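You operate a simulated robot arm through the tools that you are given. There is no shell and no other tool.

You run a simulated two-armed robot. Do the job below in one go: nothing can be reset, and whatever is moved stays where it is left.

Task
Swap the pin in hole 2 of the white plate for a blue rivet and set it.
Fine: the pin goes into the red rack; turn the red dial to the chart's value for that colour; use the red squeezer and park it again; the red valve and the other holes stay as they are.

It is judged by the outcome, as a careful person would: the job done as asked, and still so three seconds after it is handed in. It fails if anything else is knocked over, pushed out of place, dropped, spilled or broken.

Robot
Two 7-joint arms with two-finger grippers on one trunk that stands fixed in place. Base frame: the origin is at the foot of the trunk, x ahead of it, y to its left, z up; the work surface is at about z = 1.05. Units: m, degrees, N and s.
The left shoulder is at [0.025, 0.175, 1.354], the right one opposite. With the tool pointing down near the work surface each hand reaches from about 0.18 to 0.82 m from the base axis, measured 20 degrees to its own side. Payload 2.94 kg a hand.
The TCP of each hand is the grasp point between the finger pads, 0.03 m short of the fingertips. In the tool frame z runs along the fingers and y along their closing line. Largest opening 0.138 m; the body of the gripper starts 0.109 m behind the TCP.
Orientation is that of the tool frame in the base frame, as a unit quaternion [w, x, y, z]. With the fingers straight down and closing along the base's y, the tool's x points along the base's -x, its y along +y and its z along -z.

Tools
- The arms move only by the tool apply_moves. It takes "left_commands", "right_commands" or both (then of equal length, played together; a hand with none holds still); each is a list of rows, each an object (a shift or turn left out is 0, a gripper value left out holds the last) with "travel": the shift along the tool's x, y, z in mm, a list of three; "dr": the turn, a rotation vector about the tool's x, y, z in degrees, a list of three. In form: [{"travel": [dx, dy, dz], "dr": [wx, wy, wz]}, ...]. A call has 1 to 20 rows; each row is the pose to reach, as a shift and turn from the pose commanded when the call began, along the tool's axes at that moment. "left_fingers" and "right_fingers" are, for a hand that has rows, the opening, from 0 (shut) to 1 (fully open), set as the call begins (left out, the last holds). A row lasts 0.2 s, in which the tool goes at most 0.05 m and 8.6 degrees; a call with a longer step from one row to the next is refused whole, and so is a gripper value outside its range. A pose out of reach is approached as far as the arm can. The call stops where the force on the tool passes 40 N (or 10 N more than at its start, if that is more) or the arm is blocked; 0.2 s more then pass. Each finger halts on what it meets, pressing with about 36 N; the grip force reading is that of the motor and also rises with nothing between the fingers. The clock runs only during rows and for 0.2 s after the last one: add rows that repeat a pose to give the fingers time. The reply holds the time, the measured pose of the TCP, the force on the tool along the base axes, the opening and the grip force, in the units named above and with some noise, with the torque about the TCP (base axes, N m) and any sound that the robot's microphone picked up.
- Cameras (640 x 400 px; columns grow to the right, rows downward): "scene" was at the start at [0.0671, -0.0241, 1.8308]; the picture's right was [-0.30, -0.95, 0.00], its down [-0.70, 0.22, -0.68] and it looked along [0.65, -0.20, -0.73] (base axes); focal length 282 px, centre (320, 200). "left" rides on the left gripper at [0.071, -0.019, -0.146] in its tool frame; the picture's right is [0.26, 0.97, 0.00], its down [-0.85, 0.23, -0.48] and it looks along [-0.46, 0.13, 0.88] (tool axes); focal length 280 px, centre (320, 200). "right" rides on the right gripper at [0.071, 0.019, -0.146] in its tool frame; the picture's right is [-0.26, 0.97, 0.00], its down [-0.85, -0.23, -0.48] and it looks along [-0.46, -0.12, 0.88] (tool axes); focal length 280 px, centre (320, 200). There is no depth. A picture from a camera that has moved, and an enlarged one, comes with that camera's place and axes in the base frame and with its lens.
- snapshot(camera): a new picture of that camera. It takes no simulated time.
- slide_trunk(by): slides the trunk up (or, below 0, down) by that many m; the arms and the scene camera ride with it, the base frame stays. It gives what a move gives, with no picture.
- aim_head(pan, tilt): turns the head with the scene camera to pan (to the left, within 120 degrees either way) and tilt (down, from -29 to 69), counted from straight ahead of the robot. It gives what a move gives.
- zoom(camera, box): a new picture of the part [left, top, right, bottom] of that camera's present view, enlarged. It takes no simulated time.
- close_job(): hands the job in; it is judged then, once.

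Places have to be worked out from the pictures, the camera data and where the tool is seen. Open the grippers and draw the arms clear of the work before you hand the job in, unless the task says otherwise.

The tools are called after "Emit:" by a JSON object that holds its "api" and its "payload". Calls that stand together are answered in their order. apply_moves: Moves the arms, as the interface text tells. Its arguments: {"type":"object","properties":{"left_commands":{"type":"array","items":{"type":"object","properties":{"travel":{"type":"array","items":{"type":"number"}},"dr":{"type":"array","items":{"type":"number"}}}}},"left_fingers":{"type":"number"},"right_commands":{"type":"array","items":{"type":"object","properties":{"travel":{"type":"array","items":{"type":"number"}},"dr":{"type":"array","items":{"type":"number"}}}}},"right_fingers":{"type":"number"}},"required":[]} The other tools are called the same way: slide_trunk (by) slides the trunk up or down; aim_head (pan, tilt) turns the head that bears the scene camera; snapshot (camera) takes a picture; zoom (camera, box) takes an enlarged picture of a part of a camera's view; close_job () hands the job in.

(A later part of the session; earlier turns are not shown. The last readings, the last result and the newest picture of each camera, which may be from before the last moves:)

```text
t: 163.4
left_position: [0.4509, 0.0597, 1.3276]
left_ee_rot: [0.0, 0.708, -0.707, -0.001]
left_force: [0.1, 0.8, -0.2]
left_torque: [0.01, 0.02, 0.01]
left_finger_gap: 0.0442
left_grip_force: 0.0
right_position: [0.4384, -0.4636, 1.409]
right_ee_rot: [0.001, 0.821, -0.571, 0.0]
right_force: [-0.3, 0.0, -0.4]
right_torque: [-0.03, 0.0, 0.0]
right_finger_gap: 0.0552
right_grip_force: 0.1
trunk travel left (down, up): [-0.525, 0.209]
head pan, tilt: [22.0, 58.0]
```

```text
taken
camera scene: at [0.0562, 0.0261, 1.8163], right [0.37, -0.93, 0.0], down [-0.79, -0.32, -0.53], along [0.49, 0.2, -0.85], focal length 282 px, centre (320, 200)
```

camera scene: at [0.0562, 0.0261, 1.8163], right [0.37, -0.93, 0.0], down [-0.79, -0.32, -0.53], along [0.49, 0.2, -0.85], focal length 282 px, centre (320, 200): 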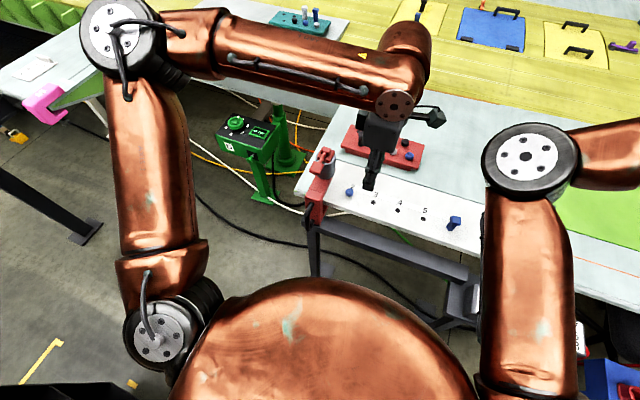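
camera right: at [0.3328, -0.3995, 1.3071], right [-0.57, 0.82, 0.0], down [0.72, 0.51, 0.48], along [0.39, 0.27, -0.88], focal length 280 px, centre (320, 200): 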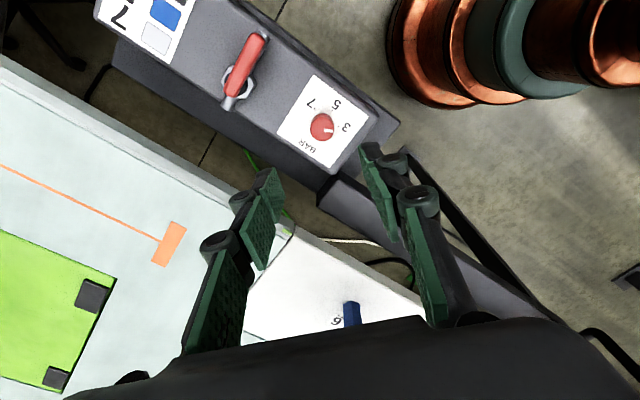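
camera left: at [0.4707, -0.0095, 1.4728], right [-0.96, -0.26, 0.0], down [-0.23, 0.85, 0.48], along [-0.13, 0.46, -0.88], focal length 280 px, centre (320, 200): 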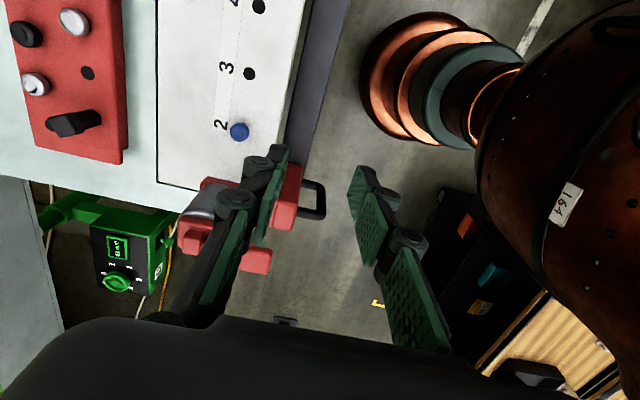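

Emit:
{"api": "apply_moves", "payload": {"left_commands": [{"travel": [0, 0, 0]}, {"travel": [0, 0, 0]}, {"travel": [0, 0, 0]}, {"travel": [0, 0, 0]}, {"travel": [0, 0, 0]}, {"travel": [0, 0, 0]}], "left_fingers": 1.0}}

Emit:
{"api": "zoom", "payload": {"camera": "left", "box": [160, 110, 360, 290]}}

Emit:
{"api": "zoom", "payload": {"camera": "scene", "box": [290, 130, 360, 260]}}

```text
t: 164.8
left_position: [0.4491, 0.0592, 1.3286]
left_ee_rot: [0.0, -0.707, 0.707, 0.001]
left_force: [-0.9, -0.1, 0.2]
left_torque: [0.02, -0.03, 0.0]
left_finger_gap: 0.1379
left_grip_force: 0.1
right_position: [0.4368, -0.4651, 1.41]
right_ee_rot: [0.0, 0.821, -0.571, 0.0]
right_force: [0.8, -0.4, 0.1]
right_torque: [0.02, 0.0, 0.0]
right_finger_gap: 0.055
right_grip_force: 0.1
trunk travel left (down, up): [-0.525, 0.209]
head pan, tilt: [22.0, 58.0]
```

```text
2.22 times, centred on (260, 200) of left
camera zoom: at [0.4698, -0.0106, 1.4733], right [-0.96, -0.26, 0.0], down [-0.23, 0.85, 0.48], along [-0.13, 0.46, -0.88], focal length 623 px, centre (453, 200)
```

zoom: 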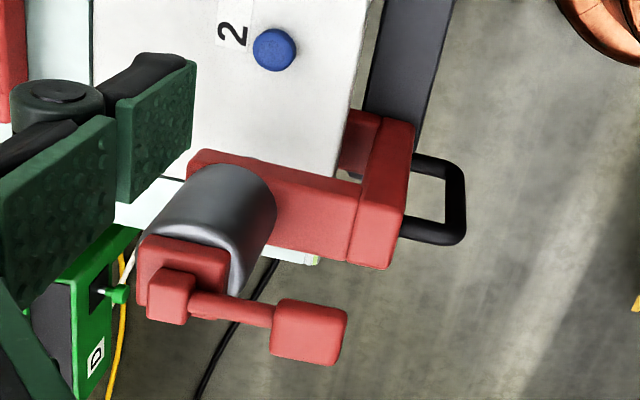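

```text
3.08 times, centred on (325, 195) of scene
camera zoom: at [0.0549, 0.0249, 1.8164], right [0.37, -0.93, 0.0], down [-0.79, -0.32, -0.53], along [0.49, 0.2, -0.85], focal length 866 px, centre (305, 215)
```

zoom: 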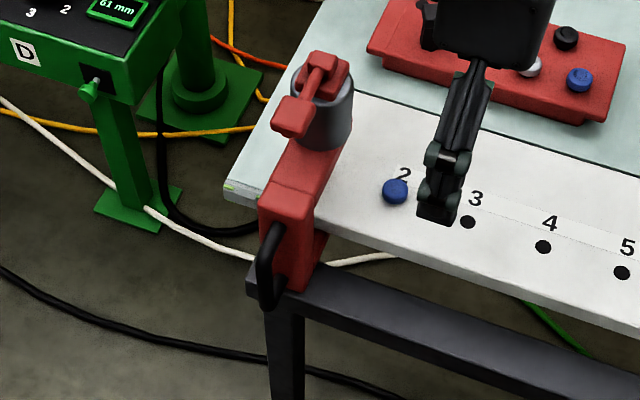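

Now it is clear: a vertical grip bar at about (0.41, 0.207, z 1.01–1.125), a cylinder with axis near (0.553, 0.208), and a push-down lever paddle near (0.485, 0.209, 1.23). I turn the left hand to yaw 0 and bring it over the handle, fingers at 55 mm.

Emit:
{"api": "apply_moves", "payload": {"left_commands": [{"travel": [-14, 4, 0], "dr": [0, 0, 8.2]}, {"travel": [-28, 8, 0], "dr": [0, 0, 16.4]}, {"travel": [-42, 12, 0], "dr": [0, 0, 24.6]}, {"travel": [-56, 16, 0], "dr": [0, 0, 32.8]}, {"travel": [-70, 20, 0], "dr": [0, 0, 41]}, {"travel": [-84, 24, 0], "dr": [0, 0, 49.2]}, {"travel": [-98, 28, 0], "dr": [0, 0, 57.4]}, {"travel": [-112, 32, 0], "dr": [0, 0, 65.6]}, {"travel": [-126, 36, 0], "dr": [0, 0, 73.8]}, {"travel": [-140, 39, 10], "dr": [0, 0, 82]}, {"travel": [-148, 39, 20], "dr": [0, 0, 90]}, {"travel": [-148, 39, 20], "dr": [0, 0, 90]}], "left_fingers": 0.4}}

Emit:
{"api": "snapshot", "payload": {"camera": "left"}}

Emit:
{"api": "snapshot", "payload": {"camera": "scene"}}

```text
t: 167.4
left_position: [0.4123, 0.2089, 1.3107]
left_ee_rot: [0.0, 0.001, 1.0, -0.001]
left_force: [0.0, 0.6, -0.1]
left_torque: [0.02, -0.03, 0.01]
left_finger_gap: 0.0555
left_grip_force: 0.0
right_position: [0.4369, -0.4648, 1.4087]
right_ee_rot: [0.001, 0.821, -0.571, 0.0]
right_force: [-0.4, 0.0, 0.0]
right_torque: [0.0, 0.03, -0.01]
right_finger_gap: 0.0553
right_grip_force: 0.1
trunk travel left (down, up): [-0.525, 0.209]
head pan, tilt: [22.0, 58.0]
```

```text
taken
camera left: at [0.3407, 0.1902, 1.4553], right [-0.26, 0.97, 0.0], down [0.85, 0.23, 0.48], along [0.46, 0.12, -0.88], focal length 280 px, centre (320, 200)
```

left: 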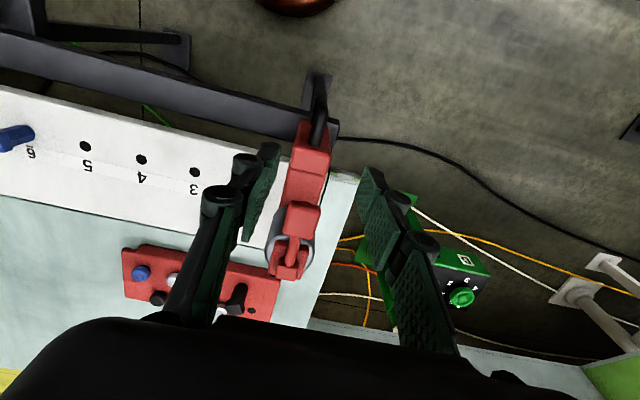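

```text
taken
camera scene: at [0.0548, 0.0249, 1.8164], right [0.37, -0.93, 0.0], down [-0.79, -0.32, -0.53], along [0.49, 0.2, -0.85], focal length 282 px, centre (320, 200)
```

scene: 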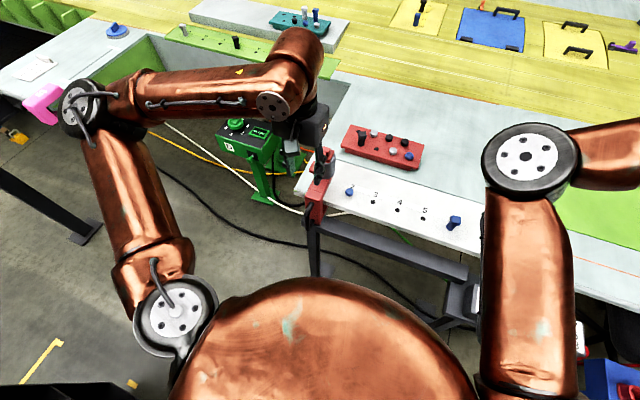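

Emit:
{"api": "zoom", "payload": {"camera": "left", "box": [240, 60, 400, 180]}}

Emit:
{"api": "zoom", "payload": {"camera": "scene", "box": [280, 120, 370, 240]}}

```text
3.33 times, centred on (320, 120) of left
camera zoom: at [0.3407, 0.1902, 1.4553], right [-0.26, 0.97, 0.0], down [0.85, 0.23, 0.48], along [0.46, 0.12, -0.88], focal length 935 px, centre (320, 467)
```

zoom: 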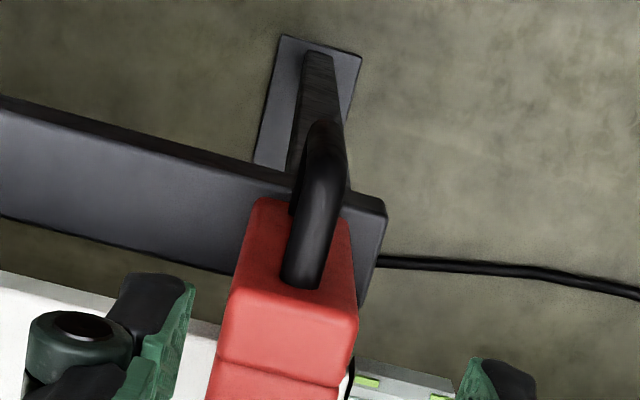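

```text
3.33 times, centred on (325, 180) of scene
camera zoom: at [0.0548, 0.0249, 1.8164], right [0.37, -0.93, 0.0], down [-0.79, -0.32, -0.53], along [0.49, 0.2, -0.85], focal length 938 px, centre (303, 267)
```

zoom: 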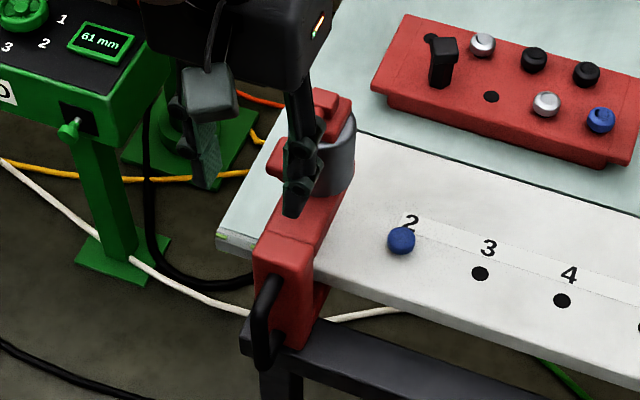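

The handle's vertical bar center is near (0.402, 0.208). I lower the left hand so the fingers straddle it, to TCP z≈1.065.

Emit:
{"api": "apply_moves", "payload": {"left_commands": [{"travel": [5, -1, 30]}, {"travel": [10, -1, 65]}, {"travel": [10, -1, 100]}, {"travel": [10, -1, 135]}, {"travel": [10, -1, 165]}, {"travel": [10, -1, 190]}, {"travel": [10, -1, 190]}]}}

Emit:
{"api": "snapshot", "payload": {"camera": "left"}}

Emit:
{"api": "zoom", "payload": {"camera": "scene", "box": [280, 140, 370, 260]}}

```text
t: 169.0
left_position: [0.3997, 0.2084, 1.1209]
left_ee_rot: [0.0, 0.0, 1.0, 0.0]
left_force: [0.4, -0.2, 0.1]
left_torque: [-0.01, -0.03, -0.01]
left_finger_gap: 0.0549
left_grip_force: 0.0
right_position: [0.4361, -0.4648, 1.4087]
right_ee_rot: [0.001, 0.821, -0.57, 0.0]
right_force: [0.0, -0.3, -1.0]
right_torque: [-0.01, 0.0, -0.02]
right_finger_gap: 0.0555
right_grip_force: 0.1
trunk travel left (down, up): [-0.525, 0.209]
head pan, tilt: [22.0, 58.0]
```

```text
taken
camera left: at [0.3302, 0.1897, 1.2653], right [-0.26, 0.96, 0.0], down [0.85, 0.23, 0.48], along [0.46, 0.12, -0.88], focal length 280 px, centre (320, 200)
```

left: 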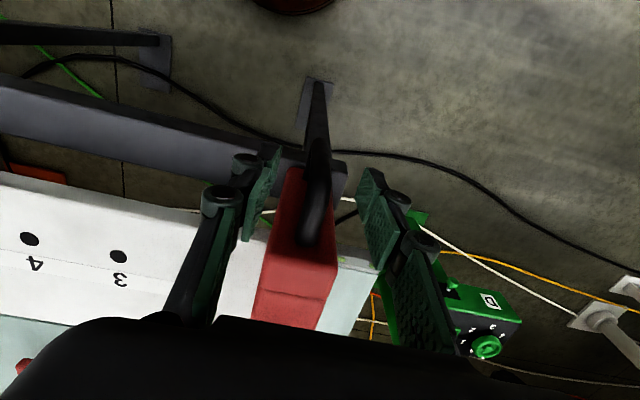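

```text
3.33 times, centred on (325, 200) of scene
camera zoom: at [0.0547, 0.025, 1.8164], right [0.37, -0.93, 0.0], down [-0.79, -0.32, -0.53], along [0.49, 0.2, -0.85], focal length 938 px, centre (303, 200)
```

zoom: 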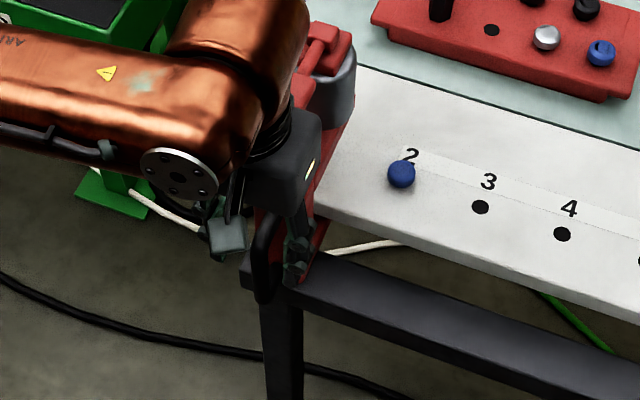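

Emit:
{"api": "zoom", "payload": {"camera": "left", "box": [230, 70, 410, 260]}}

```text
2.11 times, centred on (320, 165) of left
camera zoom: at [0.3302, 0.1897, 1.2653], right [-0.26, 0.96, 0.0], down [0.85, 0.23, 0.48], along [0.46, 0.12, -0.88], focal length 590 px, centre (320, 274)
```

zoom: 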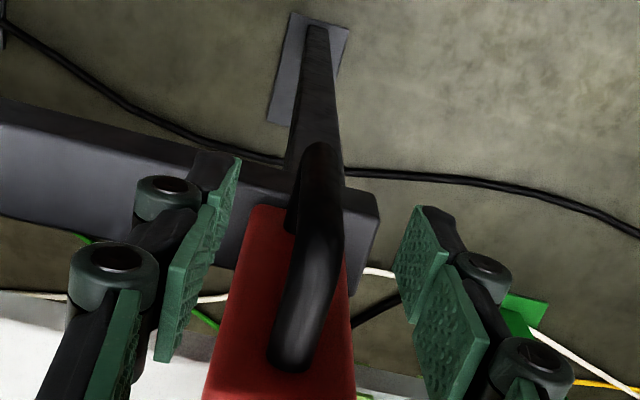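

The bar is between the fingers. I lower 55 mm more and close on it.

Emit:
{"api": "apply_moves", "payload": {"left_commands": [{"travel": [1, 0, 20]}, {"travel": [1, 0, 40]}, {"travel": [1, 0, 55]}, {"travel": [1, 0, 55]}]}}

Emit:
{"api": "zoom", "payload": {"camera": "left", "box": [230, 90, 410, 280]}}

Emit:
{"api": "apply_moves", "payload": {"left_commands": [{"travel": [0, 0, 0]}, {"travel": [0, 0, 0]}, {"travel": [0, 0, 0]}, {"travel": [0, 0, 0]}], "left_fingers": 0.02}}

Emit:
{"api": "zoom", "payload": {"camera": "left", "box": [230, 90, 410, 280]}}

```text
t: 170.0
left_position: [0.4006, 0.2076, 1.0637]
left_ee_rot: [0.0, 0.0, 1.0, 0.0]
left_force: [1.0, 0.0, -0.4]
left_torque: [-0.01, -0.01, 0.03]
left_finger_gap: 0.0552
left_grip_force: 0.0
right_position: [0.4361, -0.4646, 1.4091]
right_ee_rot: [0.0, 0.821, -0.571, 0.0]
right_force: [-0.8, 0.1, 0.2]
right_torque: [-0.02, -0.03, 0.0]
right_finger_gap: 0.0554
right_grip_force: 0.0
trunk travel left (down, up): [-0.525, 0.209]
head pan, tilt: [22.0, 58.0]
```

```text
2.11 times, centred on (320, 185) of left
camera zoom: at [0.3303, 0.1892, 1.2089], right [-0.26, 0.97, 0.0], down [0.85, 0.23, 0.48], along [0.46, 0.12, -0.88], focal length 590 px, centre (320, 232)
```

zoom: 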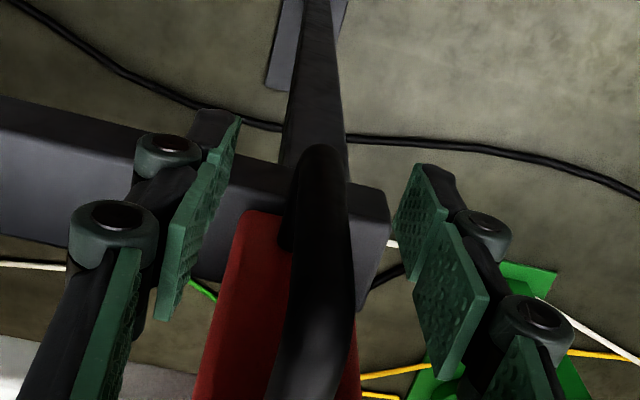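

```text
t: 171.0
left_position: [0.4006, 0.2095, 1.0626]
left_ee_rot: [-0.002, -0.002, 1.0, 0.001]
left_force: [-0.3, 5.6, -2.7]
left_torque: [0.17, 0.01, 0.08]
left_finger_gap: 0.0155
left_grip_force: 41.3
right_position: [0.4366, -0.4631, 1.4102]
right_ee_rot: [0.001, 0.822, -0.57, -0.001]
right_force: [-0.6, -0.3, -0.4]
right_torque: [-0.01, -0.03, 0.01]
right_finger_gap: 0.0553
right_grip_force: 0.0
trunk travel left (down, up): [-0.525, 0.209]
head pan, tilt: [22.0, 58.0]
```

```text
2.11 times, centred on (320, 185) of left
camera zoom: at [0.3304, 0.1904, 1.2086], right [-0.26, 0.96, 0.0], down [0.85, 0.23, 0.48], along [0.46, 0.13, -0.88], focal length 590 px, centre (320, 232)
```

zoom: 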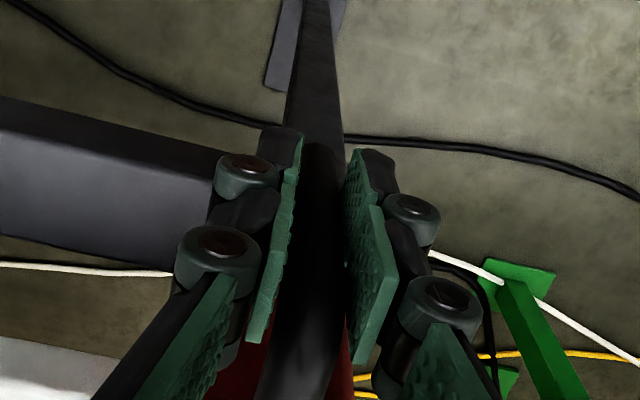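

The bar is gripped (15.5 mm). I slide it gently 10 mm toward -y to feel how it moves.

Emit:
{"api": "apply_moves", "payload": {"left_commands": [{"travel": [0, -2, 0]}, {"travel": [0, -5, 0]}, {"travel": [0, -8, 0]}, {"travel": [0, -10, 0]}]}}

Emit:
{"api": "zoom", "payload": {"camera": "scene", "box": [270, 120, 400, 260]}}

```text
t: 172.0
left_position: [0.4008, 0.1978, 1.0636]
left_ee_rot: [-0.001, 0.0, 1.0, -0.001]
left_force: [4.1, 2.2, -9.8]
left_torque: [-0.03, -0.22, -0.01]
left_finger_gap: 0.0155
left_grip_force: 41.6
right_position: [0.4367, -0.4632, 1.4094]
right_ee_rot: [0.001, 0.821, -0.571, -0.001]
right_force: [0.1, 0.5, 0.4]
right_torque: [0.0, 0.01, 0.02]
right_finger_gap: 0.0552
right_grip_force: 0.1
trunk travel left (down, up): [-0.525, 0.209]
head pan, tilt: [22.0, 58.0]
```

```text
2.86 times, centred on (335, 190) of scene
camera zoom: at [0.0563, 0.026, 1.8163], right [0.37, -0.93, 0.0], down [-0.79, -0.32, -0.53], along [0.49, 0.2, -0.85], focal length 804 px, centre (277, 229)
```

zoom: 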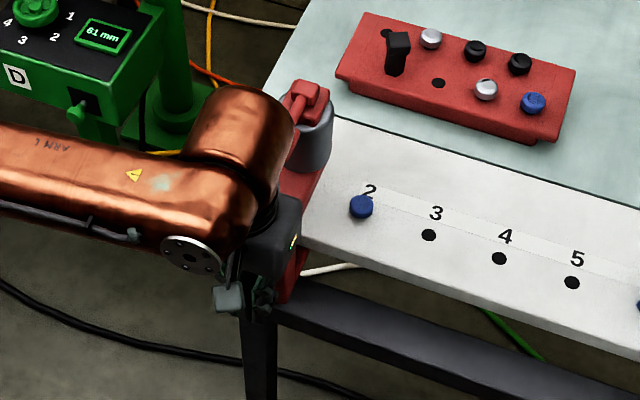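

It slides freely on its rail. I continue in steps toward hole 2, watching the forces (a ram hitting the rivet would show up).

Emit:
{"api": "apply_moves", "payload": {"left_commands": [{"travel": [0, -6, 1]}, {"travel": [0, -13, 1]}, {"travel": [0, -20, 1]}, {"travel": [0, -27, 1]}, {"travel": [0, -34, 1]}, {"travel": [0, -34, 1]}]}}

Emit:
{"api": "zoom", "payload": {"camera": "scene", "box": [290, 120, 420, 260]}}

```text
t: 173.4
left_position: [0.4007, 0.1627, 1.0641]
left_ee_rot: [0.0, -0.001, 1.0, -0.001]
left_force: [-1.0, 0.3, -4.0]
left_torque: [0.0, -0.43, -0.02]
left_finger_gap: 0.0154
left_grip_force: 41.7
right_position: [0.4354, -0.4634, 1.4109]
right_ee_rot: [0.0, 0.821, -0.571, 0.001]
right_force: [0.2, 0.5, 0.1]
right_torque: [0.0, 0.05, 0.02]
right_finger_gap: 0.055
right_grip_force: 0.0
trunk travel left (down, up): [-0.525, 0.209]
head pan, tilt: [22.0, 58.0]
```

```text
2.86 times, centred on (355, 190) of scene
camera zoom: at [0.055, 0.0256, 1.8164], right [0.37, -0.93, 0.0], down [-0.79, -0.32, -0.53], along [0.49, 0.2, -0.85], focal length 804 px, centre (220, 229)
```

zoom: 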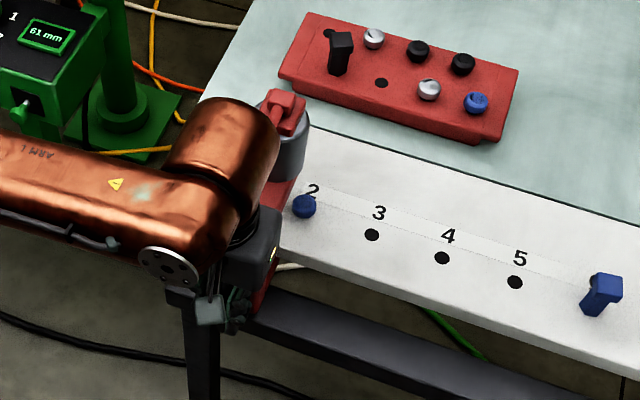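

Emit:
{"api": "apply_moves", "payload": {"left_commands": [{"travel": [0, -5, 0]}, {"travel": [0, -10, 0]}, {"travel": [0, -15, 0]}, {"travel": [0, -20, 0]}, {"travel": [0, -20, 0]}]}}

Emit:
{"api": "zoom", "payload": {"camera": "scene", "box": [290, 120, 420, 260]}}

```text
t: 174.6
left_position: [0.4008, 0.1442, 1.0641]
left_ee_rot: [-0.001, 0.0, 1.0, 0.001]
left_force: [1.0, 1.5, -1.8]
left_torque: [0.06, -0.01, 0.03]
left_finger_gap: 0.0156
left_grip_force: 41.2
right_position: [0.4383, -0.4632, 1.4104]
right_ee_rot: [0.0, 0.821, -0.571, -0.001]
right_force: [0.3, 0.0, 0.5]
right_torque: [0.01, 0.0, 0.0]
right_finger_gap: 0.0552
right_grip_force: 0.0
trunk travel left (down, up): [-0.525, 0.209]
head pan, tilt: [22.0, 58.0]
```

```text
2.86 times, centred on (355, 190) of scene
camera zoom: at [0.0552, 0.0257, 1.8164], right [0.37, -0.93, 0.0], down [-0.79, -0.32, -0.53], along [0.49, 0.2, -0.85], focal length 804 px, centre (220, 229)
```

zoom: 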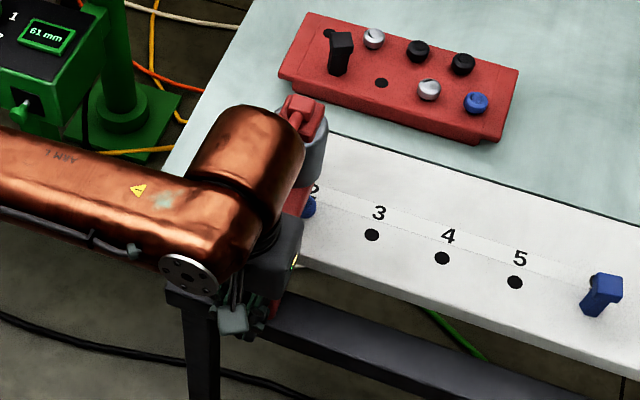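

Emit:
{"api": "snapshot", "payload": {"camera": "right"}}

```text
taken
camera right: at [0.4428, -0.5367, 1.5558], right [-1.0, -0.09, 0.0], down [-0.08, 0.88, 0.48], along [-0.04, 0.47, -0.88], focal length 280 px, centre (320, 200)
```

right: 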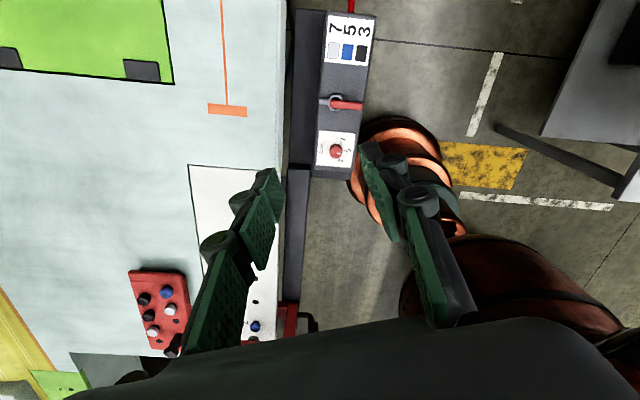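

I reposition the right hand as a low side camera from the right to check ram-to-rivet alignment.

Emit:
{"api": "apply_moves", "payload": {"right_commands": [{"travel": [-9, -20, 15], "dr": [0, -4, 0]}, {"travel": [-18, -40, 30], "dr": [0, -8, 0]}, {"travel": [-28, -60, 45], "dr": [0, -12, 0]}, {"travel": [-37, -80, 60], "dr": [0, -17, 0]}, {"travel": [-47, -100, 75], "dr": [0, -22, 0]}, {"travel": [-56, -120, 90], "dr": [0, -27, 0]}, {"travel": [-66, -141, 105], "dr": [0, -32, 0]}, {"travel": [-66, -141, 105], "dr": [0, -32, 0]}], "right_fingers": 1.0}}

Emit:
{"api": "snapshot", "payload": {"camera": "right"}}

Emit:
{"api": "snapshot", "payload": {"camera": "scene"}}

```text
t: 176.4
left_position: [0.3997, 0.144, 1.0637]
left_ee_rot: [0.0, 0.0, 1.0, 0.0]
left_force: [3.2, -0.8, -0.8]
left_torque: [-0.08, 0.01, -0.01]
left_finger_gap: 0.0154
left_grip_force: 41.8
right_position: [0.5489, -0.3525, 1.302]
right_ee_rot: [-0.157, 0.789, -0.549, -0.226]
right_force: [0.5, 0.3, -0.4]
right_torque: [0.01, 0.02, 0.0]
right_finger_gap: 0.1379
right_grip_force: 0.2
trunk travel left (down, up): [-0.525, 0.209]
head pan, tilt: [22.0, 58.0]
```

```text
taken
camera right: at [0.5779, -0.4883, 1.3886], right [-0.98, -0.13, 0.14], down [0.05, 0.52, 0.85], along [-0.18, 0.85, -0.5], focal length 280 px, centre (320, 200)
```

right: 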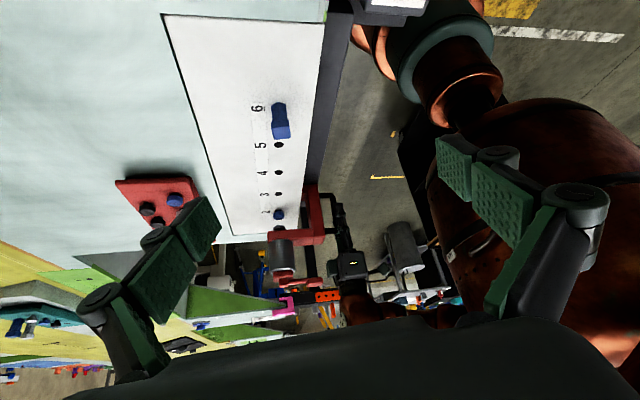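

```text
taken
camera scene: at [0.0555, 0.0253, 1.8164], right [0.37, -0.93, 0.0], down [-0.79, -0.32, -0.53], along [0.49, 0.2, -0.85], focal length 282 px, centre (320, 200)
```

scene: 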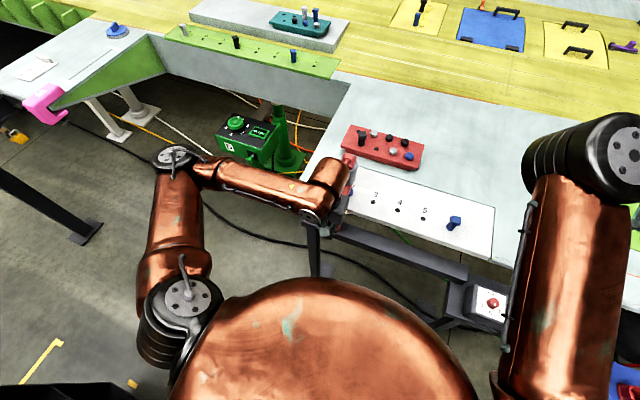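

Emit:
{"api": "zoom", "payload": {"camera": "right", "box": [230, 170, 370, 300]}}

```text
3.08 times, centred on (300, 235) of right
camera zoom: at [0.5779, -0.4883, 1.3886], right [-0.98, -0.13, 0.14], down [0.05, 0.52, 0.85], along [-0.18, 0.85, -0.5], focal length 863 px, centre (382, 92)
```

zoom: 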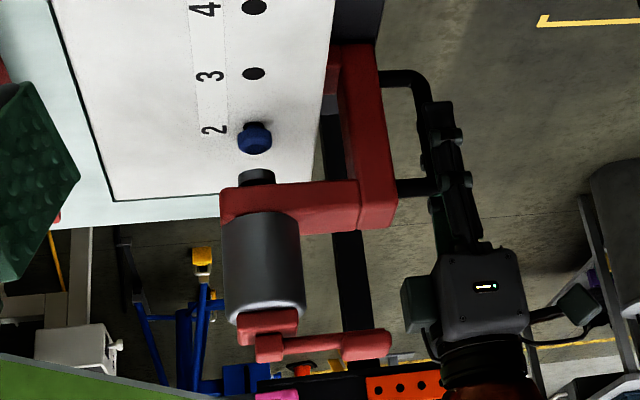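

The side view shows the black ram bottom (z≈1.084) above the rivet head (z≈1.075), so it clears. I zoom on the scene view to measure the cylinder against the rivet.

Emit:
{"api": "zoom", "payload": {"camera": "scene", "box": [320, 140, 400, 210]}}

Emit:
{"api": "snapshot", "payload": {"camera": "left"}}

```text
5.71 times, centred on (360, 175) of scene
camera zoom: at [0.0555, 0.0253, 1.8164], right [0.37, -0.93, 0.0], down [-0.79, -0.32, -0.53], along [0.49, 0.2, -0.85], focal length 1609 px, centre (91, 343)
```

zoom: 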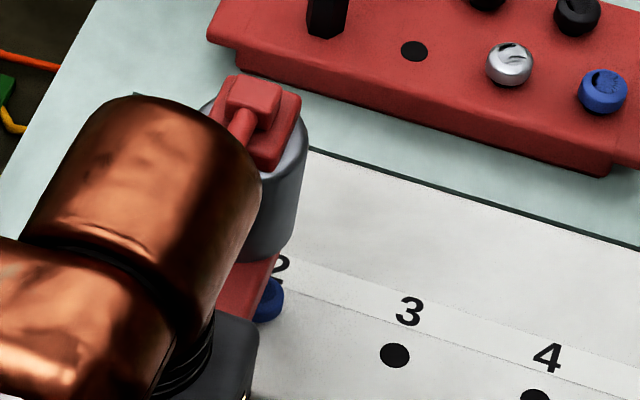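

```text
taken
camera left: at [0.3303, 0.1256, 1.2086], right [-0.26, 0.96, 0.0], down [0.85, 0.23, 0.48], along [0.46, 0.12, -0.88], focal length 280 px, centre (320, 200)
```

left: 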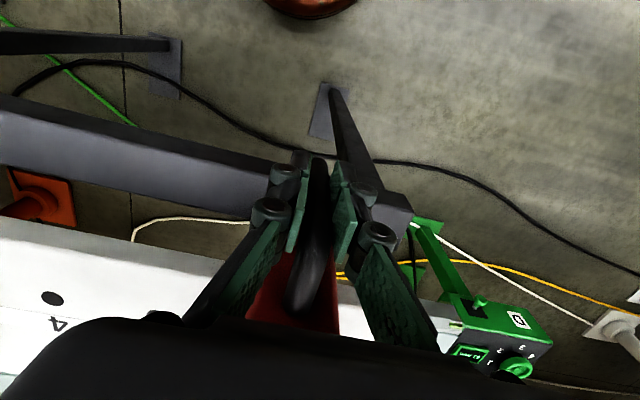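

The cylinder center comes out at y≈0.143 with the hand at 0.144, so they coincide. I slide the last 17 mm so that it stands over the rivet (y≈0.1265), and check.

Emit:
{"api": "apply_moves", "payload": {"left_commands": [{"travel": [0, -5, 0]}, {"travel": [0, -10, 0]}, {"travel": [0, -14, 0]}, {"travel": [0, -17, 0]}, {"travel": [0, -17, 0]}]}}

Emit:
{"api": "zoom", "payload": {"camera": "right", "box": [230, 170, 370, 300]}}

Emit:
{"api": "zoom", "payload": {"camera": "scene", "box": [320, 140, 400, 210]}}

```text
t: 177.6
left_position: [0.4, 0.1266, 1.0643]
left_ee_rot: [0.0, 0.0, 1.0, -0.001]
left_force: [4.3, -3.9, -1.6]
left_torque: [-0.2, 0.39, -0.03]
left_finger_gap: 0.0153
left_grip_force: 41.3
right_position: [0.5494, -0.3538, 1.303]
right_ee_rot: [-0.157, 0.789, -0.549, -0.227]
right_force: [0.5, -0.2, 0.0]
right_torque: [0.01, -0.01, -0.03]
right_finger_gap: 0.1378
right_grip_force: 0.0
trunk travel left (down, up): [-0.525, 0.209]
head pan, tilt: [22.0, 58.0]
```

```text
3.08 times, centred on (300, 235) of right
camera zoom: at [0.5778, -0.4892, 1.3882], right [-0.98, -0.13, 0.14], down [0.05, 0.52, 0.85], along [-0.18, 0.85, -0.5], focal length 863 px, centre (382, 92)
```

zoom: 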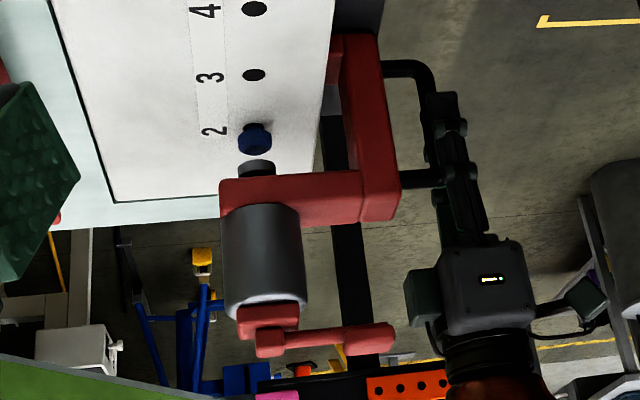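

```text
5.71 times, centred on (360, 175) of scene
camera zoom: at [0.0559, 0.0244, 1.8164], right [0.37, -0.93, 0.0], down [-0.79, -0.32, -0.53], along [0.49, 0.2, -0.85], focal length 1609 px, centre (91, 343)
```

zoom: 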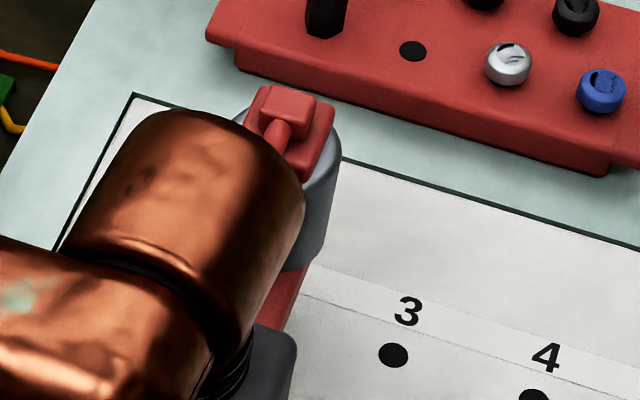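

The ram is over the rivet. I now release the handle and raise the left hand straight up off it.

Emit:
{"api": "apply_moves", "payload": {"left_commands": [{"travel": [0, 0, 0]}, {"travel": [0, 0, 0]}, {"travel": [0, 0, 0]}], "left_fingers": 0.3}}

Emit:
{"api": "apply_moves", "payload": {"left_commands": [{"travel": [0, 0, -25]}, {"travel": [0, 0, -55]}, {"travel": [0, 0, -90]}, {"travel": [0, 0, -125]}, {"travel": [0, 0, -160]}, {"travel": [0, 0, -195]}, {"travel": [0, 0, -230]}, {"travel": [0, 0, -260]}]}}

Emit:
{"api": "zoom", "payload": {"camera": "right", "box": [230, 170, 370, 300]}}

Emit:
{"api": "snapshot", "payload": {"camera": "left"}}

Emit:
{"api": "zoom", "payload": {"camera": "scene", "box": [300, 120, 400, 240]}}

```text
t: 178.4
left_position: [0.3995, 0.1283, 1.0636]
left_ee_rot: [0.0, 0.0, 1.0, 0.001]
left_force: [-0.6, 0.6, -0.2]
left_torque: [0.01, 0.05, 0.03]
left_finger_gap: 0.0413
left_grip_force: 0.1
right_position: [0.5481, -0.3524, 1.3021]
right_ee_rot: [-0.157, 0.789, -0.549, -0.226]
right_force: [-0.8, -0.3, -0.3]
right_torque: [0.01, 0.02, -0.04]
right_finger_gap: 0.1383
right_grip_force: 0.1
trunk travel left (down, up): [-0.525, 0.209]
head pan, tilt: [22.0, 58.0]
```

```text
t: 180.2
left_position: [0.3977, 0.1268, 1.3243]
left_ee_rot: [0.0, 0.0, 1.0, 0.001]
left_force: [0.2, -1.0, -0.4]
left_torque: [0.02, -0.01, 0.0]
left_finger_gap: 0.0413
left_grip_force: 0.0
right_position: [0.548, -0.3525, 1.3028]
right_ee_rot: [-0.158, 0.789, -0.549, -0.226]
right_force: [0.4, -0.1, -0.1]
right_torque: [-0.01, 0.02, -0.02]
right_finger_gap: 0.1382
right_grip_force: 0.0
trunk travel left (down, up): [-0.525, 0.209]
head pan, tilt: [22.0, 58.0]
```

```text
3.08 times, centred on (300, 235) of right
camera zoom: at [0.577, -0.4889, 1.3888], right [-0.98, -0.13, 0.14], down [0.05, 0.52, 0.85], along [-0.18, 0.85, -0.5], focal length 863 px, centre (382, 92)
```

zoom: 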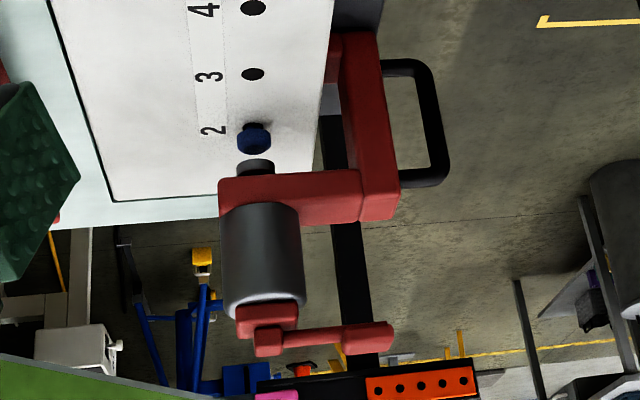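

```text
taken
camera left: at [0.3279, 0.108, 1.469], right [-0.26, 0.97, 0.0], down [0.85, 0.23, 0.48], along [0.46, 0.13, -0.88], focal length 280 px, centre (320, 200)
```

left: 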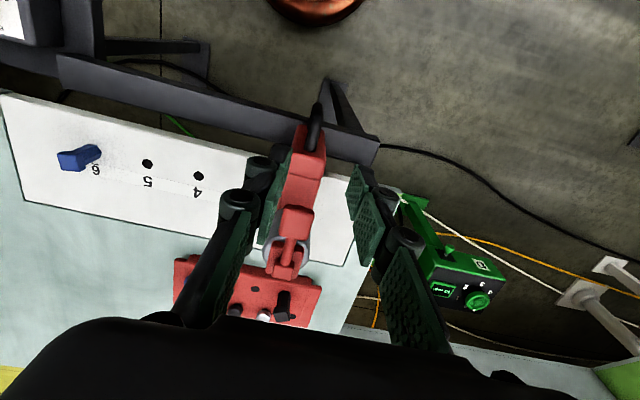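

```text
3.33 times, centred on (350, 180) of scene
camera zoom: at [0.0546, 0.0247, 1.8164], right [0.37, -0.93, 0.0], down [-0.79, -0.32, -0.53], along [0.49, 0.2, -0.85], focal length 938 px, centre (220, 267)
```

zoom: 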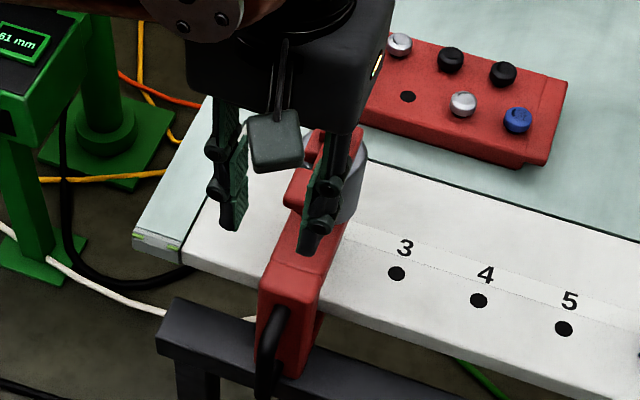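

Emit:
{"api": "zoom", "payload": {"camera": "left", "box": [230, 100, 370, 290]}}

```text
2.11 times, centred on (300, 195) of left
camera zoom: at [0.3279, 0.108, 1.469], right [-0.26, 0.97, 0.0], down [0.85, 0.23, 0.48], along [0.46, 0.13, -0.88], focal length 590 px, centre (362, 210)
```

zoom: 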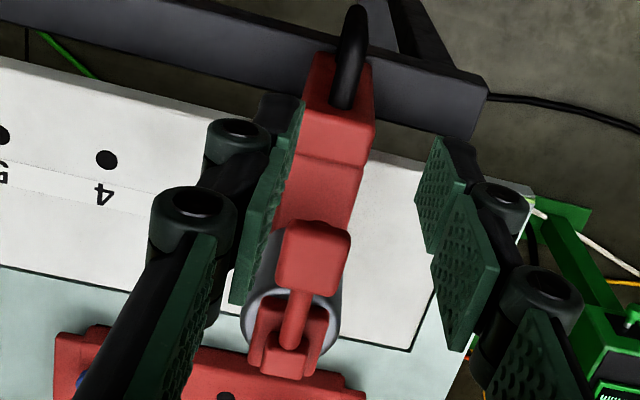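

The cylinder now measures (0.554, 0.1265), right over the rivet. I close the left fingers and move over the paddle (0.480, 0.1256), hovering just above.

Emit:
{"api": "apply_moves", "payload": {"left_commands": [{"travel": [-5, 0, 0]}, {"travel": [-20, 0, 0]}, {"travel": [-40, -1, 0]}, {"travel": [-62, -1, 0]}, {"travel": [-82, -1.2, 0]}, {"travel": [-82, -1.2, 15]}, {"travel": [-82, -1.2, 30]}, {"travel": [-82, -1.2, 40]}, {"travel": [-82, -1.2, 40]}], "left_fingers": 0.0}}

Emit:
{"api": "zoom", "payload": {"camera": "left", "box": [230, 100, 410, 260]}}

Emit:
{"api": "zoom", "payload": {"camera": "right", "box": [230, 170, 370, 300]}}

```text
t: 182.2
left_position: [0.4816, 0.1266, 1.2841]
left_ee_rot: [0.0, 0.0, 1.0, 0.0]
left_force: [0.0, -0.1, -0.3]
left_torque: [0.01, 0.02, -0.02]
left_finger_gap: 0.0
left_grip_force: 28.2
right_position: [0.5487, -0.3542, 1.3021]
right_ee_rot: [-0.157, 0.79, -0.548, -0.227]
right_force: [0.5, -0.6, 0.7]
right_torque: [-0.01, 0.0, -0.01]
right_finger_gap: 0.1381
right_grip_force: 0.0
trunk travel left (down, up): [-0.525, 0.209]
head pan, tilt: [22.0, 58.0]
```

```text
2.50 times, centred on (320, 180) of left
camera zoom: at [0.4119, 0.1075, 1.4295], right [-0.26, 0.97, 0.0], down [0.85, 0.23, 0.48], along [0.46, 0.12, -0.88], focal length 701 px, centre (320, 250)
```

zoom: 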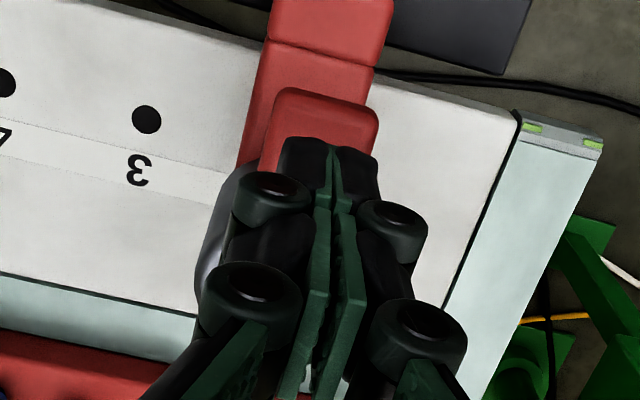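

```text
3.08 times, centred on (300, 235) of right
camera zoom: at [0.5772, -0.4884, 1.3889], right [-0.98, -0.13, 0.14], down [0.05, 0.52, 0.85], along [-0.18, 0.85, -0.5], focal length 863 px, centre (382, 92)
```

zoom: 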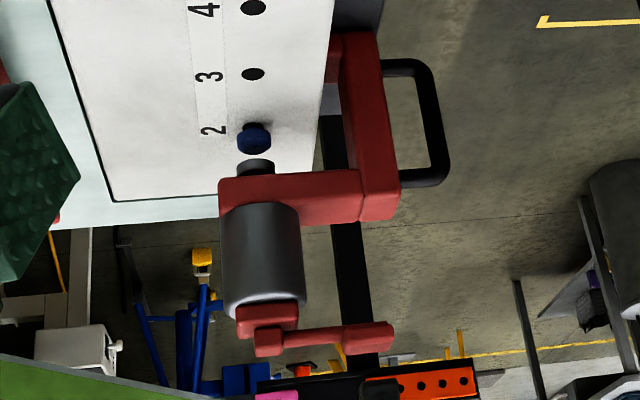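

The fingertips are about 1 cm above the paddle. I press down slowly in small steps; the call stops by itself if the force gets high.

Emit:
{"api": "apply_moves", "payload": {"left_commands": [{"travel": [0, 0, 4]}, {"travel": [0, 0, 8]}, {"travel": [0, 0, 12]}, {"travel": [0, 0, 15]}, {"travel": [0, 0, 18]}, {"travel": [0, 0, 21]}]}}

Emit:
{"api": "zoom", "payload": {"camera": "right", "box": [230, 170, 370, 300]}}

```text
t: 183.6
left_position: [0.4821, 0.1258, 1.2619]
left_ee_rot: [0.0, 0.0, 1.0, 0.001]
left_force: [-0.1, 0.8, -0.2]
left_torque: [0.01, 0.01, -0.02]
left_finger_gap: 0.0001
left_grip_force: 28.6
right_position: [0.5477, -0.3529, 1.3022]
right_ee_rot: [-0.157, 0.789, -0.549, -0.226]
right_force: [0.0, 0.8, -0.3]
right_torque: [-0.01, -0.01, -0.01]
right_finger_gap: 0.1382
right_grip_force: 0.0
trunk travel left (down, up): [-0.525, 0.209]
head pan, tilt: [22.0, 58.0]
```

```text
3.08 times, centred on (300, 235) of right
camera zoom: at [0.5774, -0.4884, 1.3887], right [-0.98, -0.13, 0.14], down [0.05, 0.52, 0.85], along [-0.18, 0.85, -0.5], focal length 863 px, centre (382, 92)
```

zoom: 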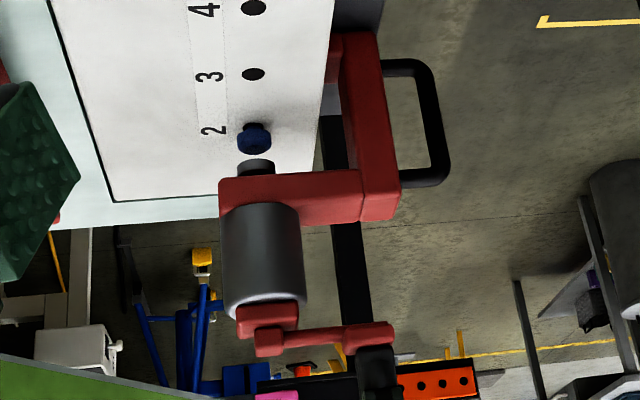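

Just about touching. I shift 4 mm toward the paddle's center and continue pressing.

Emit:
{"api": "apply_moves", "payload": {"left_commands": [{"travel": [-4, 0, 0]}, {"travel": [-4, 0, 2]}, {"travel": [-4, 0, 4]}, {"travel": [-4, 0, 6]}, {"travel": [-4, 0, 8]}, {"travel": [-4, 0, 10]}]}}

Emit:
{"api": "zoom", "payload": {"camera": "right", "box": [230, 170, 370, 300]}}

```text
t: 185.0
left_position: [0.4859, 0.1254, 1.2521]
left_ee_rot: [0.0, 0.0, 1.0, 0.001]
left_force: [-1.4, -1.4, 4.8]
left_torque: [-0.01, -0.05, 0.02]
left_finger_gap: 0.006
left_grip_force: 28.1
right_position: [0.5474, -0.3533, 1.3022]
right_ee_rot: [-0.157, 0.79, -0.548, -0.226]
right_force: [-0.5, 0.1, -0.5]
right_torque: [0.0, 0.0, -0.02]
right_finger_gap: 0.1378
right_grip_force: 0.0
trunk travel left (down, up): [-0.525, 0.209]
head pan, tilt: [22.0, 58.0]
```

```text
3.08 times, centred on (300, 235) of right
camera zoom: at [0.5768, -0.4889, 1.3889], right [-0.98, -0.13, 0.14], down [0.05, 0.52, 0.85], along [-0.18, 0.85, -0.5], focal length 863 px, centre (382, 92)
```

zoom: 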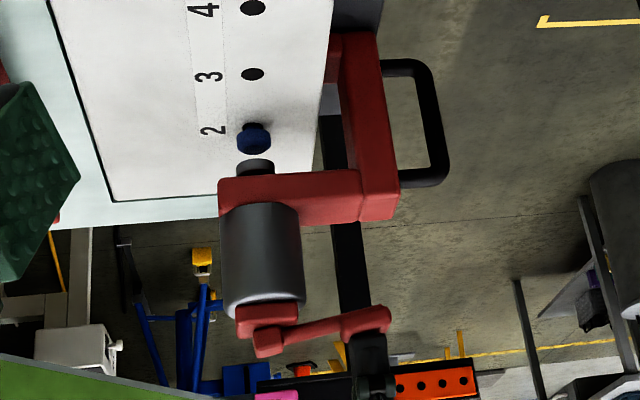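

The lever swings down with ~5 N. I keep pressing, checking for the set sound and force.

Emit:
{"api": "apply_moves", "payload": {"left_commands": [{"travel": [0, 0, 3]}, {"travel": [0, 0, 6]}, {"travel": [0, 0, 9]}, {"travel": [0, 0, 12]}, {"travel": [0, 0, 15]}]}}

Emit:
{"api": "zoom", "payload": {"camera": "right", "box": [230, 170, 370, 300]}}

```text
t: 186.2
left_position: [0.485, 0.1238, 1.2403]
left_ee_rot: [0.003, -0.001, 1.0, -0.001]
left_force: [0.3, 0.1, 24.0]
left_torque: [0.05, -0.28, 0.02]
left_finger_gap: 0.0059
left_grip_force: 28.9
right_position: [0.546, -0.3535, 1.303]
right_ee_rot: [-0.157, 0.79, -0.548, -0.226]
right_force: [-0.4, 0.4, 0.3]
right_torque: [-0.01, -0.03, -0.01]
right_finger_gap: 0.138
right_grip_force: 0.0
trunk travel left (down, up): [-0.525, 0.209]
head pan, tilt: [22.0, 58.0]
```

```text
3.08 times, centred on (300, 235) of right
camera zoom: at [0.5759, -0.4889, 1.3895], right [-0.98, -0.13, 0.14], down [0.05, 0.52, 0.85], along [-0.18, 0.85, -0.5], focal length 863 px, centre (382, 92)
```

zoom: 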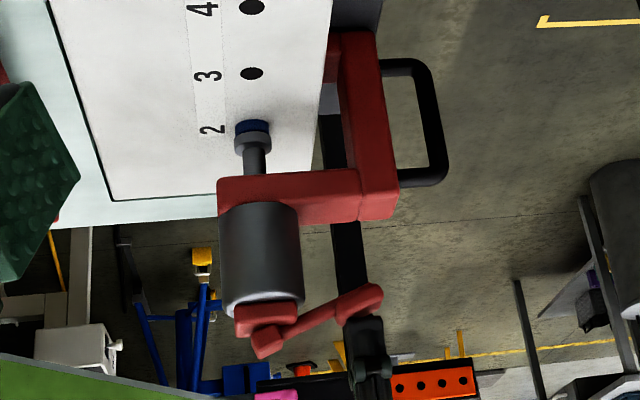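

The ram has come down onto the rivet. I hold the lever down for a moment longer to let it set fully.

Emit:
{"api": "apply_moves", "payload": {"left_commands": [{"travel": [0, 0, 1]}, {"travel": [0, 0, 1]}, {"travel": [0, 0, 1]}, {"travel": [0, 0, 1]}, {"travel": [0, 0, 1]}, {"travel": [0, 0, 1]}, {"travel": [0, 0, 1]}, {"travel": [0, 0, 1]}, {"travel": [0, 0, 1]}, {"travel": [0, 0, 1]}]}}

Emit:
{"api": "zoom", "payload": {"camera": "right", "box": [250, 190, 330, 260]}}

```text
t: 187.2
left_position: [0.4846, 0.1264, 1.2408]
left_ee_rot: [0.004, 0.0, 1.0, -0.002]
left_force: [-7.6, 1.2, 13.0]
left_torque: [0.02, 0.04, -0.03]
left_finger_gap: 0.006
left_grip_force: 28.2
right_position: [0.546, -0.3535, 1.3037]
right_ee_rot: [-0.157, 0.79, -0.548, -0.226]
right_force: [-0.4, -0.9, 0.9]
right_torque: [-0.01, 0.0, 0.0]
right_finger_gap: 0.1381
right_grip_force: 0.1
trunk travel left (down, up): [-0.525, 0.209]
head pan, tilt: [22.0, 58.0]
stopped in row 4 (left hand): the force on the tool passed its limit at 40 N (the readings are from after the stop); the commanded pose is now the measured one
```

```text
5.71 times, centred on (290, 225) of right
camera zoom: at [0.5754, -0.4883, 1.3893], right [-0.98, -0.13, 0.14], down [0.05, 0.52, 0.85], along [-0.18, 0.84, -0.5], focal length 1602 px, centre (491, 57)
```

zoom: 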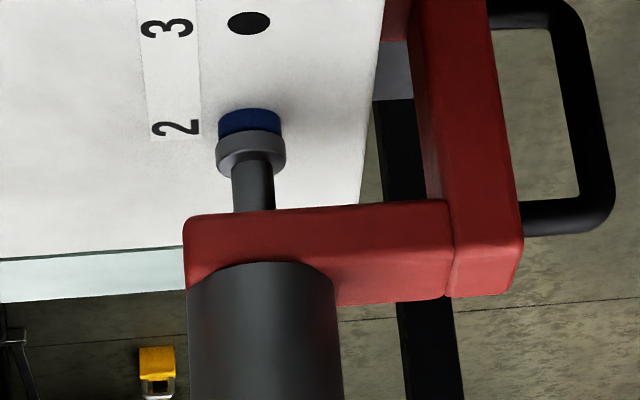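

The lever is at its stop and the rivet head is flat against the plate. I hold this pose for about two seconds.

Emit:
{"api": "apply_moves", "payload": {"left_commands": [{"travel": [0, 0, 0]}, {"travel": [0, 0, 0]}, {"travel": [0, 0, 0]}, {"travel": [0, 0, 0]}, {"travel": [0, 0, 0]}, {"travel": [0, 0, 0]}, {"travel": [0, 0, 0]}, {"travel": [0, 0, 0]}, {"travel": [0, 0, 0]}, {"travel": [0, 0, 0]}]}}

Emit:
{"api": "zoom", "payload": {"camera": "right", "box": [230, 170, 370, 300]}}

```text
t: 189.4
left_position: [0.4845, 0.1259, 1.24]
left_ee_rot: [0.004, 0.0, 1.0, -0.001]
left_force: [-5.7, 0.2, 22.6]
left_torque: [0.01, -0.15, 0.02]
left_finger_gap: 0.0058
left_grip_force: 28.4
right_position: [0.5453, -0.3527, 1.3037]
right_ee_rot: [-0.158, 0.789, -0.549, -0.226]
right_force: [0.3, -0.4, -0.3]
right_torque: [0.01, 0.0, 0.0]
right_finger_gap: 0.1382
right_grip_force: 0.1
trunk travel left (down, up): [-0.525, 0.209]
head pan, tilt: [22.0, 58.0]
```

```text
3.08 times, centred on (300, 235) of right
camera zoom: at [0.575, -0.4887, 1.3898], right [-0.98, -0.13, 0.14], down [0.05, 0.52, 0.85], along [-0.18, 0.85, -0.5], focal length 863 px, centre (382, 92)
```

zoom: 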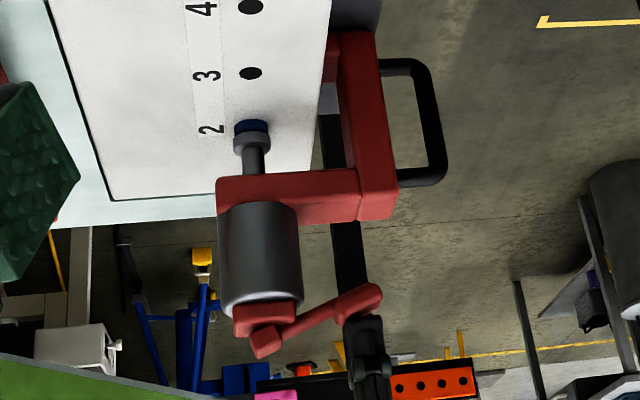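

Set done, I raise the left hand and watch whether the lever and ram return.

Emit:
{"api": "apply_moves", "payload": {"left_commands": [{"travel": [0, 0, -6]}, {"travel": [0, 0, -14]}, {"travel": [0, 0, -24]}, {"travel": [0, 0, -36]}, {"travel": [0, 0, -50]}, {"travel": [0, 0, -70]}, {"travel": [0, 0, -70]}]}}

Emit:
{"api": "zoom", "payload": {"camera": "right", "box": [230, 170, 370, 300]}}

Emit:
{"api": "zoom", "payload": {"camera": "right", "box": [250, 190, 330, 260]}}

```text
t: 191.0
left_position: [0.4863, 0.1261, 1.3066]
left_ee_rot: [0.001, -0.001, 1.0, -0.001]
left_force: [-0.2, 0.0, 0.4]
left_torque: [0.0, 0.0, 0.01]
left_finger_gap: 0.0001
left_grip_force: 27.5
right_position: [0.5478, -0.3539, 1.3017]
right_ee_rot: [-0.157, 0.789, -0.548, -0.226]
right_force: [-0.5, -0.1, -1.6]
right_torque: [0.02, 0.03, 0.01]
right_finger_gap: 0.1383
right_grip_force: 0.1
trunk travel left (down, up): [-0.525, 0.209]
head pan, tilt: [22.0, 58.0]
```

```text
3.08 times, centred on (300, 235) of right
camera zoom: at [0.5774, -0.4883, 1.3888], right [-0.98, -0.13, 0.14], down [0.05, 0.52, 0.85], along [-0.18, 0.85, -0.5], focal length 863 px, centre (382, 92)
```

zoom: 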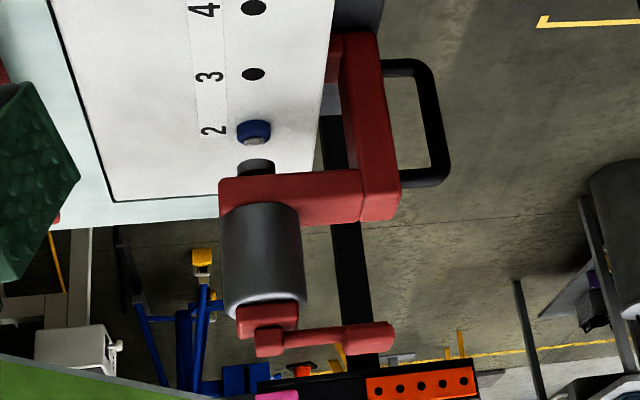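

```text
5.71 times, centred on (290, 225) of right
camera zoom: at [0.5774, -0.4883, 1.3888], right [-0.98, -0.13, 0.14], down [0.05, 0.52, 0.85], along [-0.18, 0.85, -0.5], focal length 1602 px, centre (491, 57)
```

zoom: 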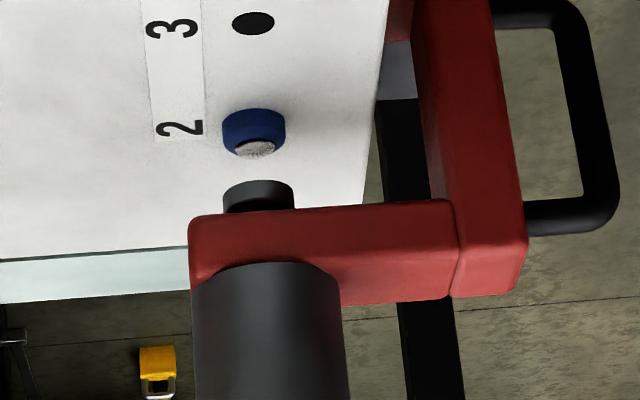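

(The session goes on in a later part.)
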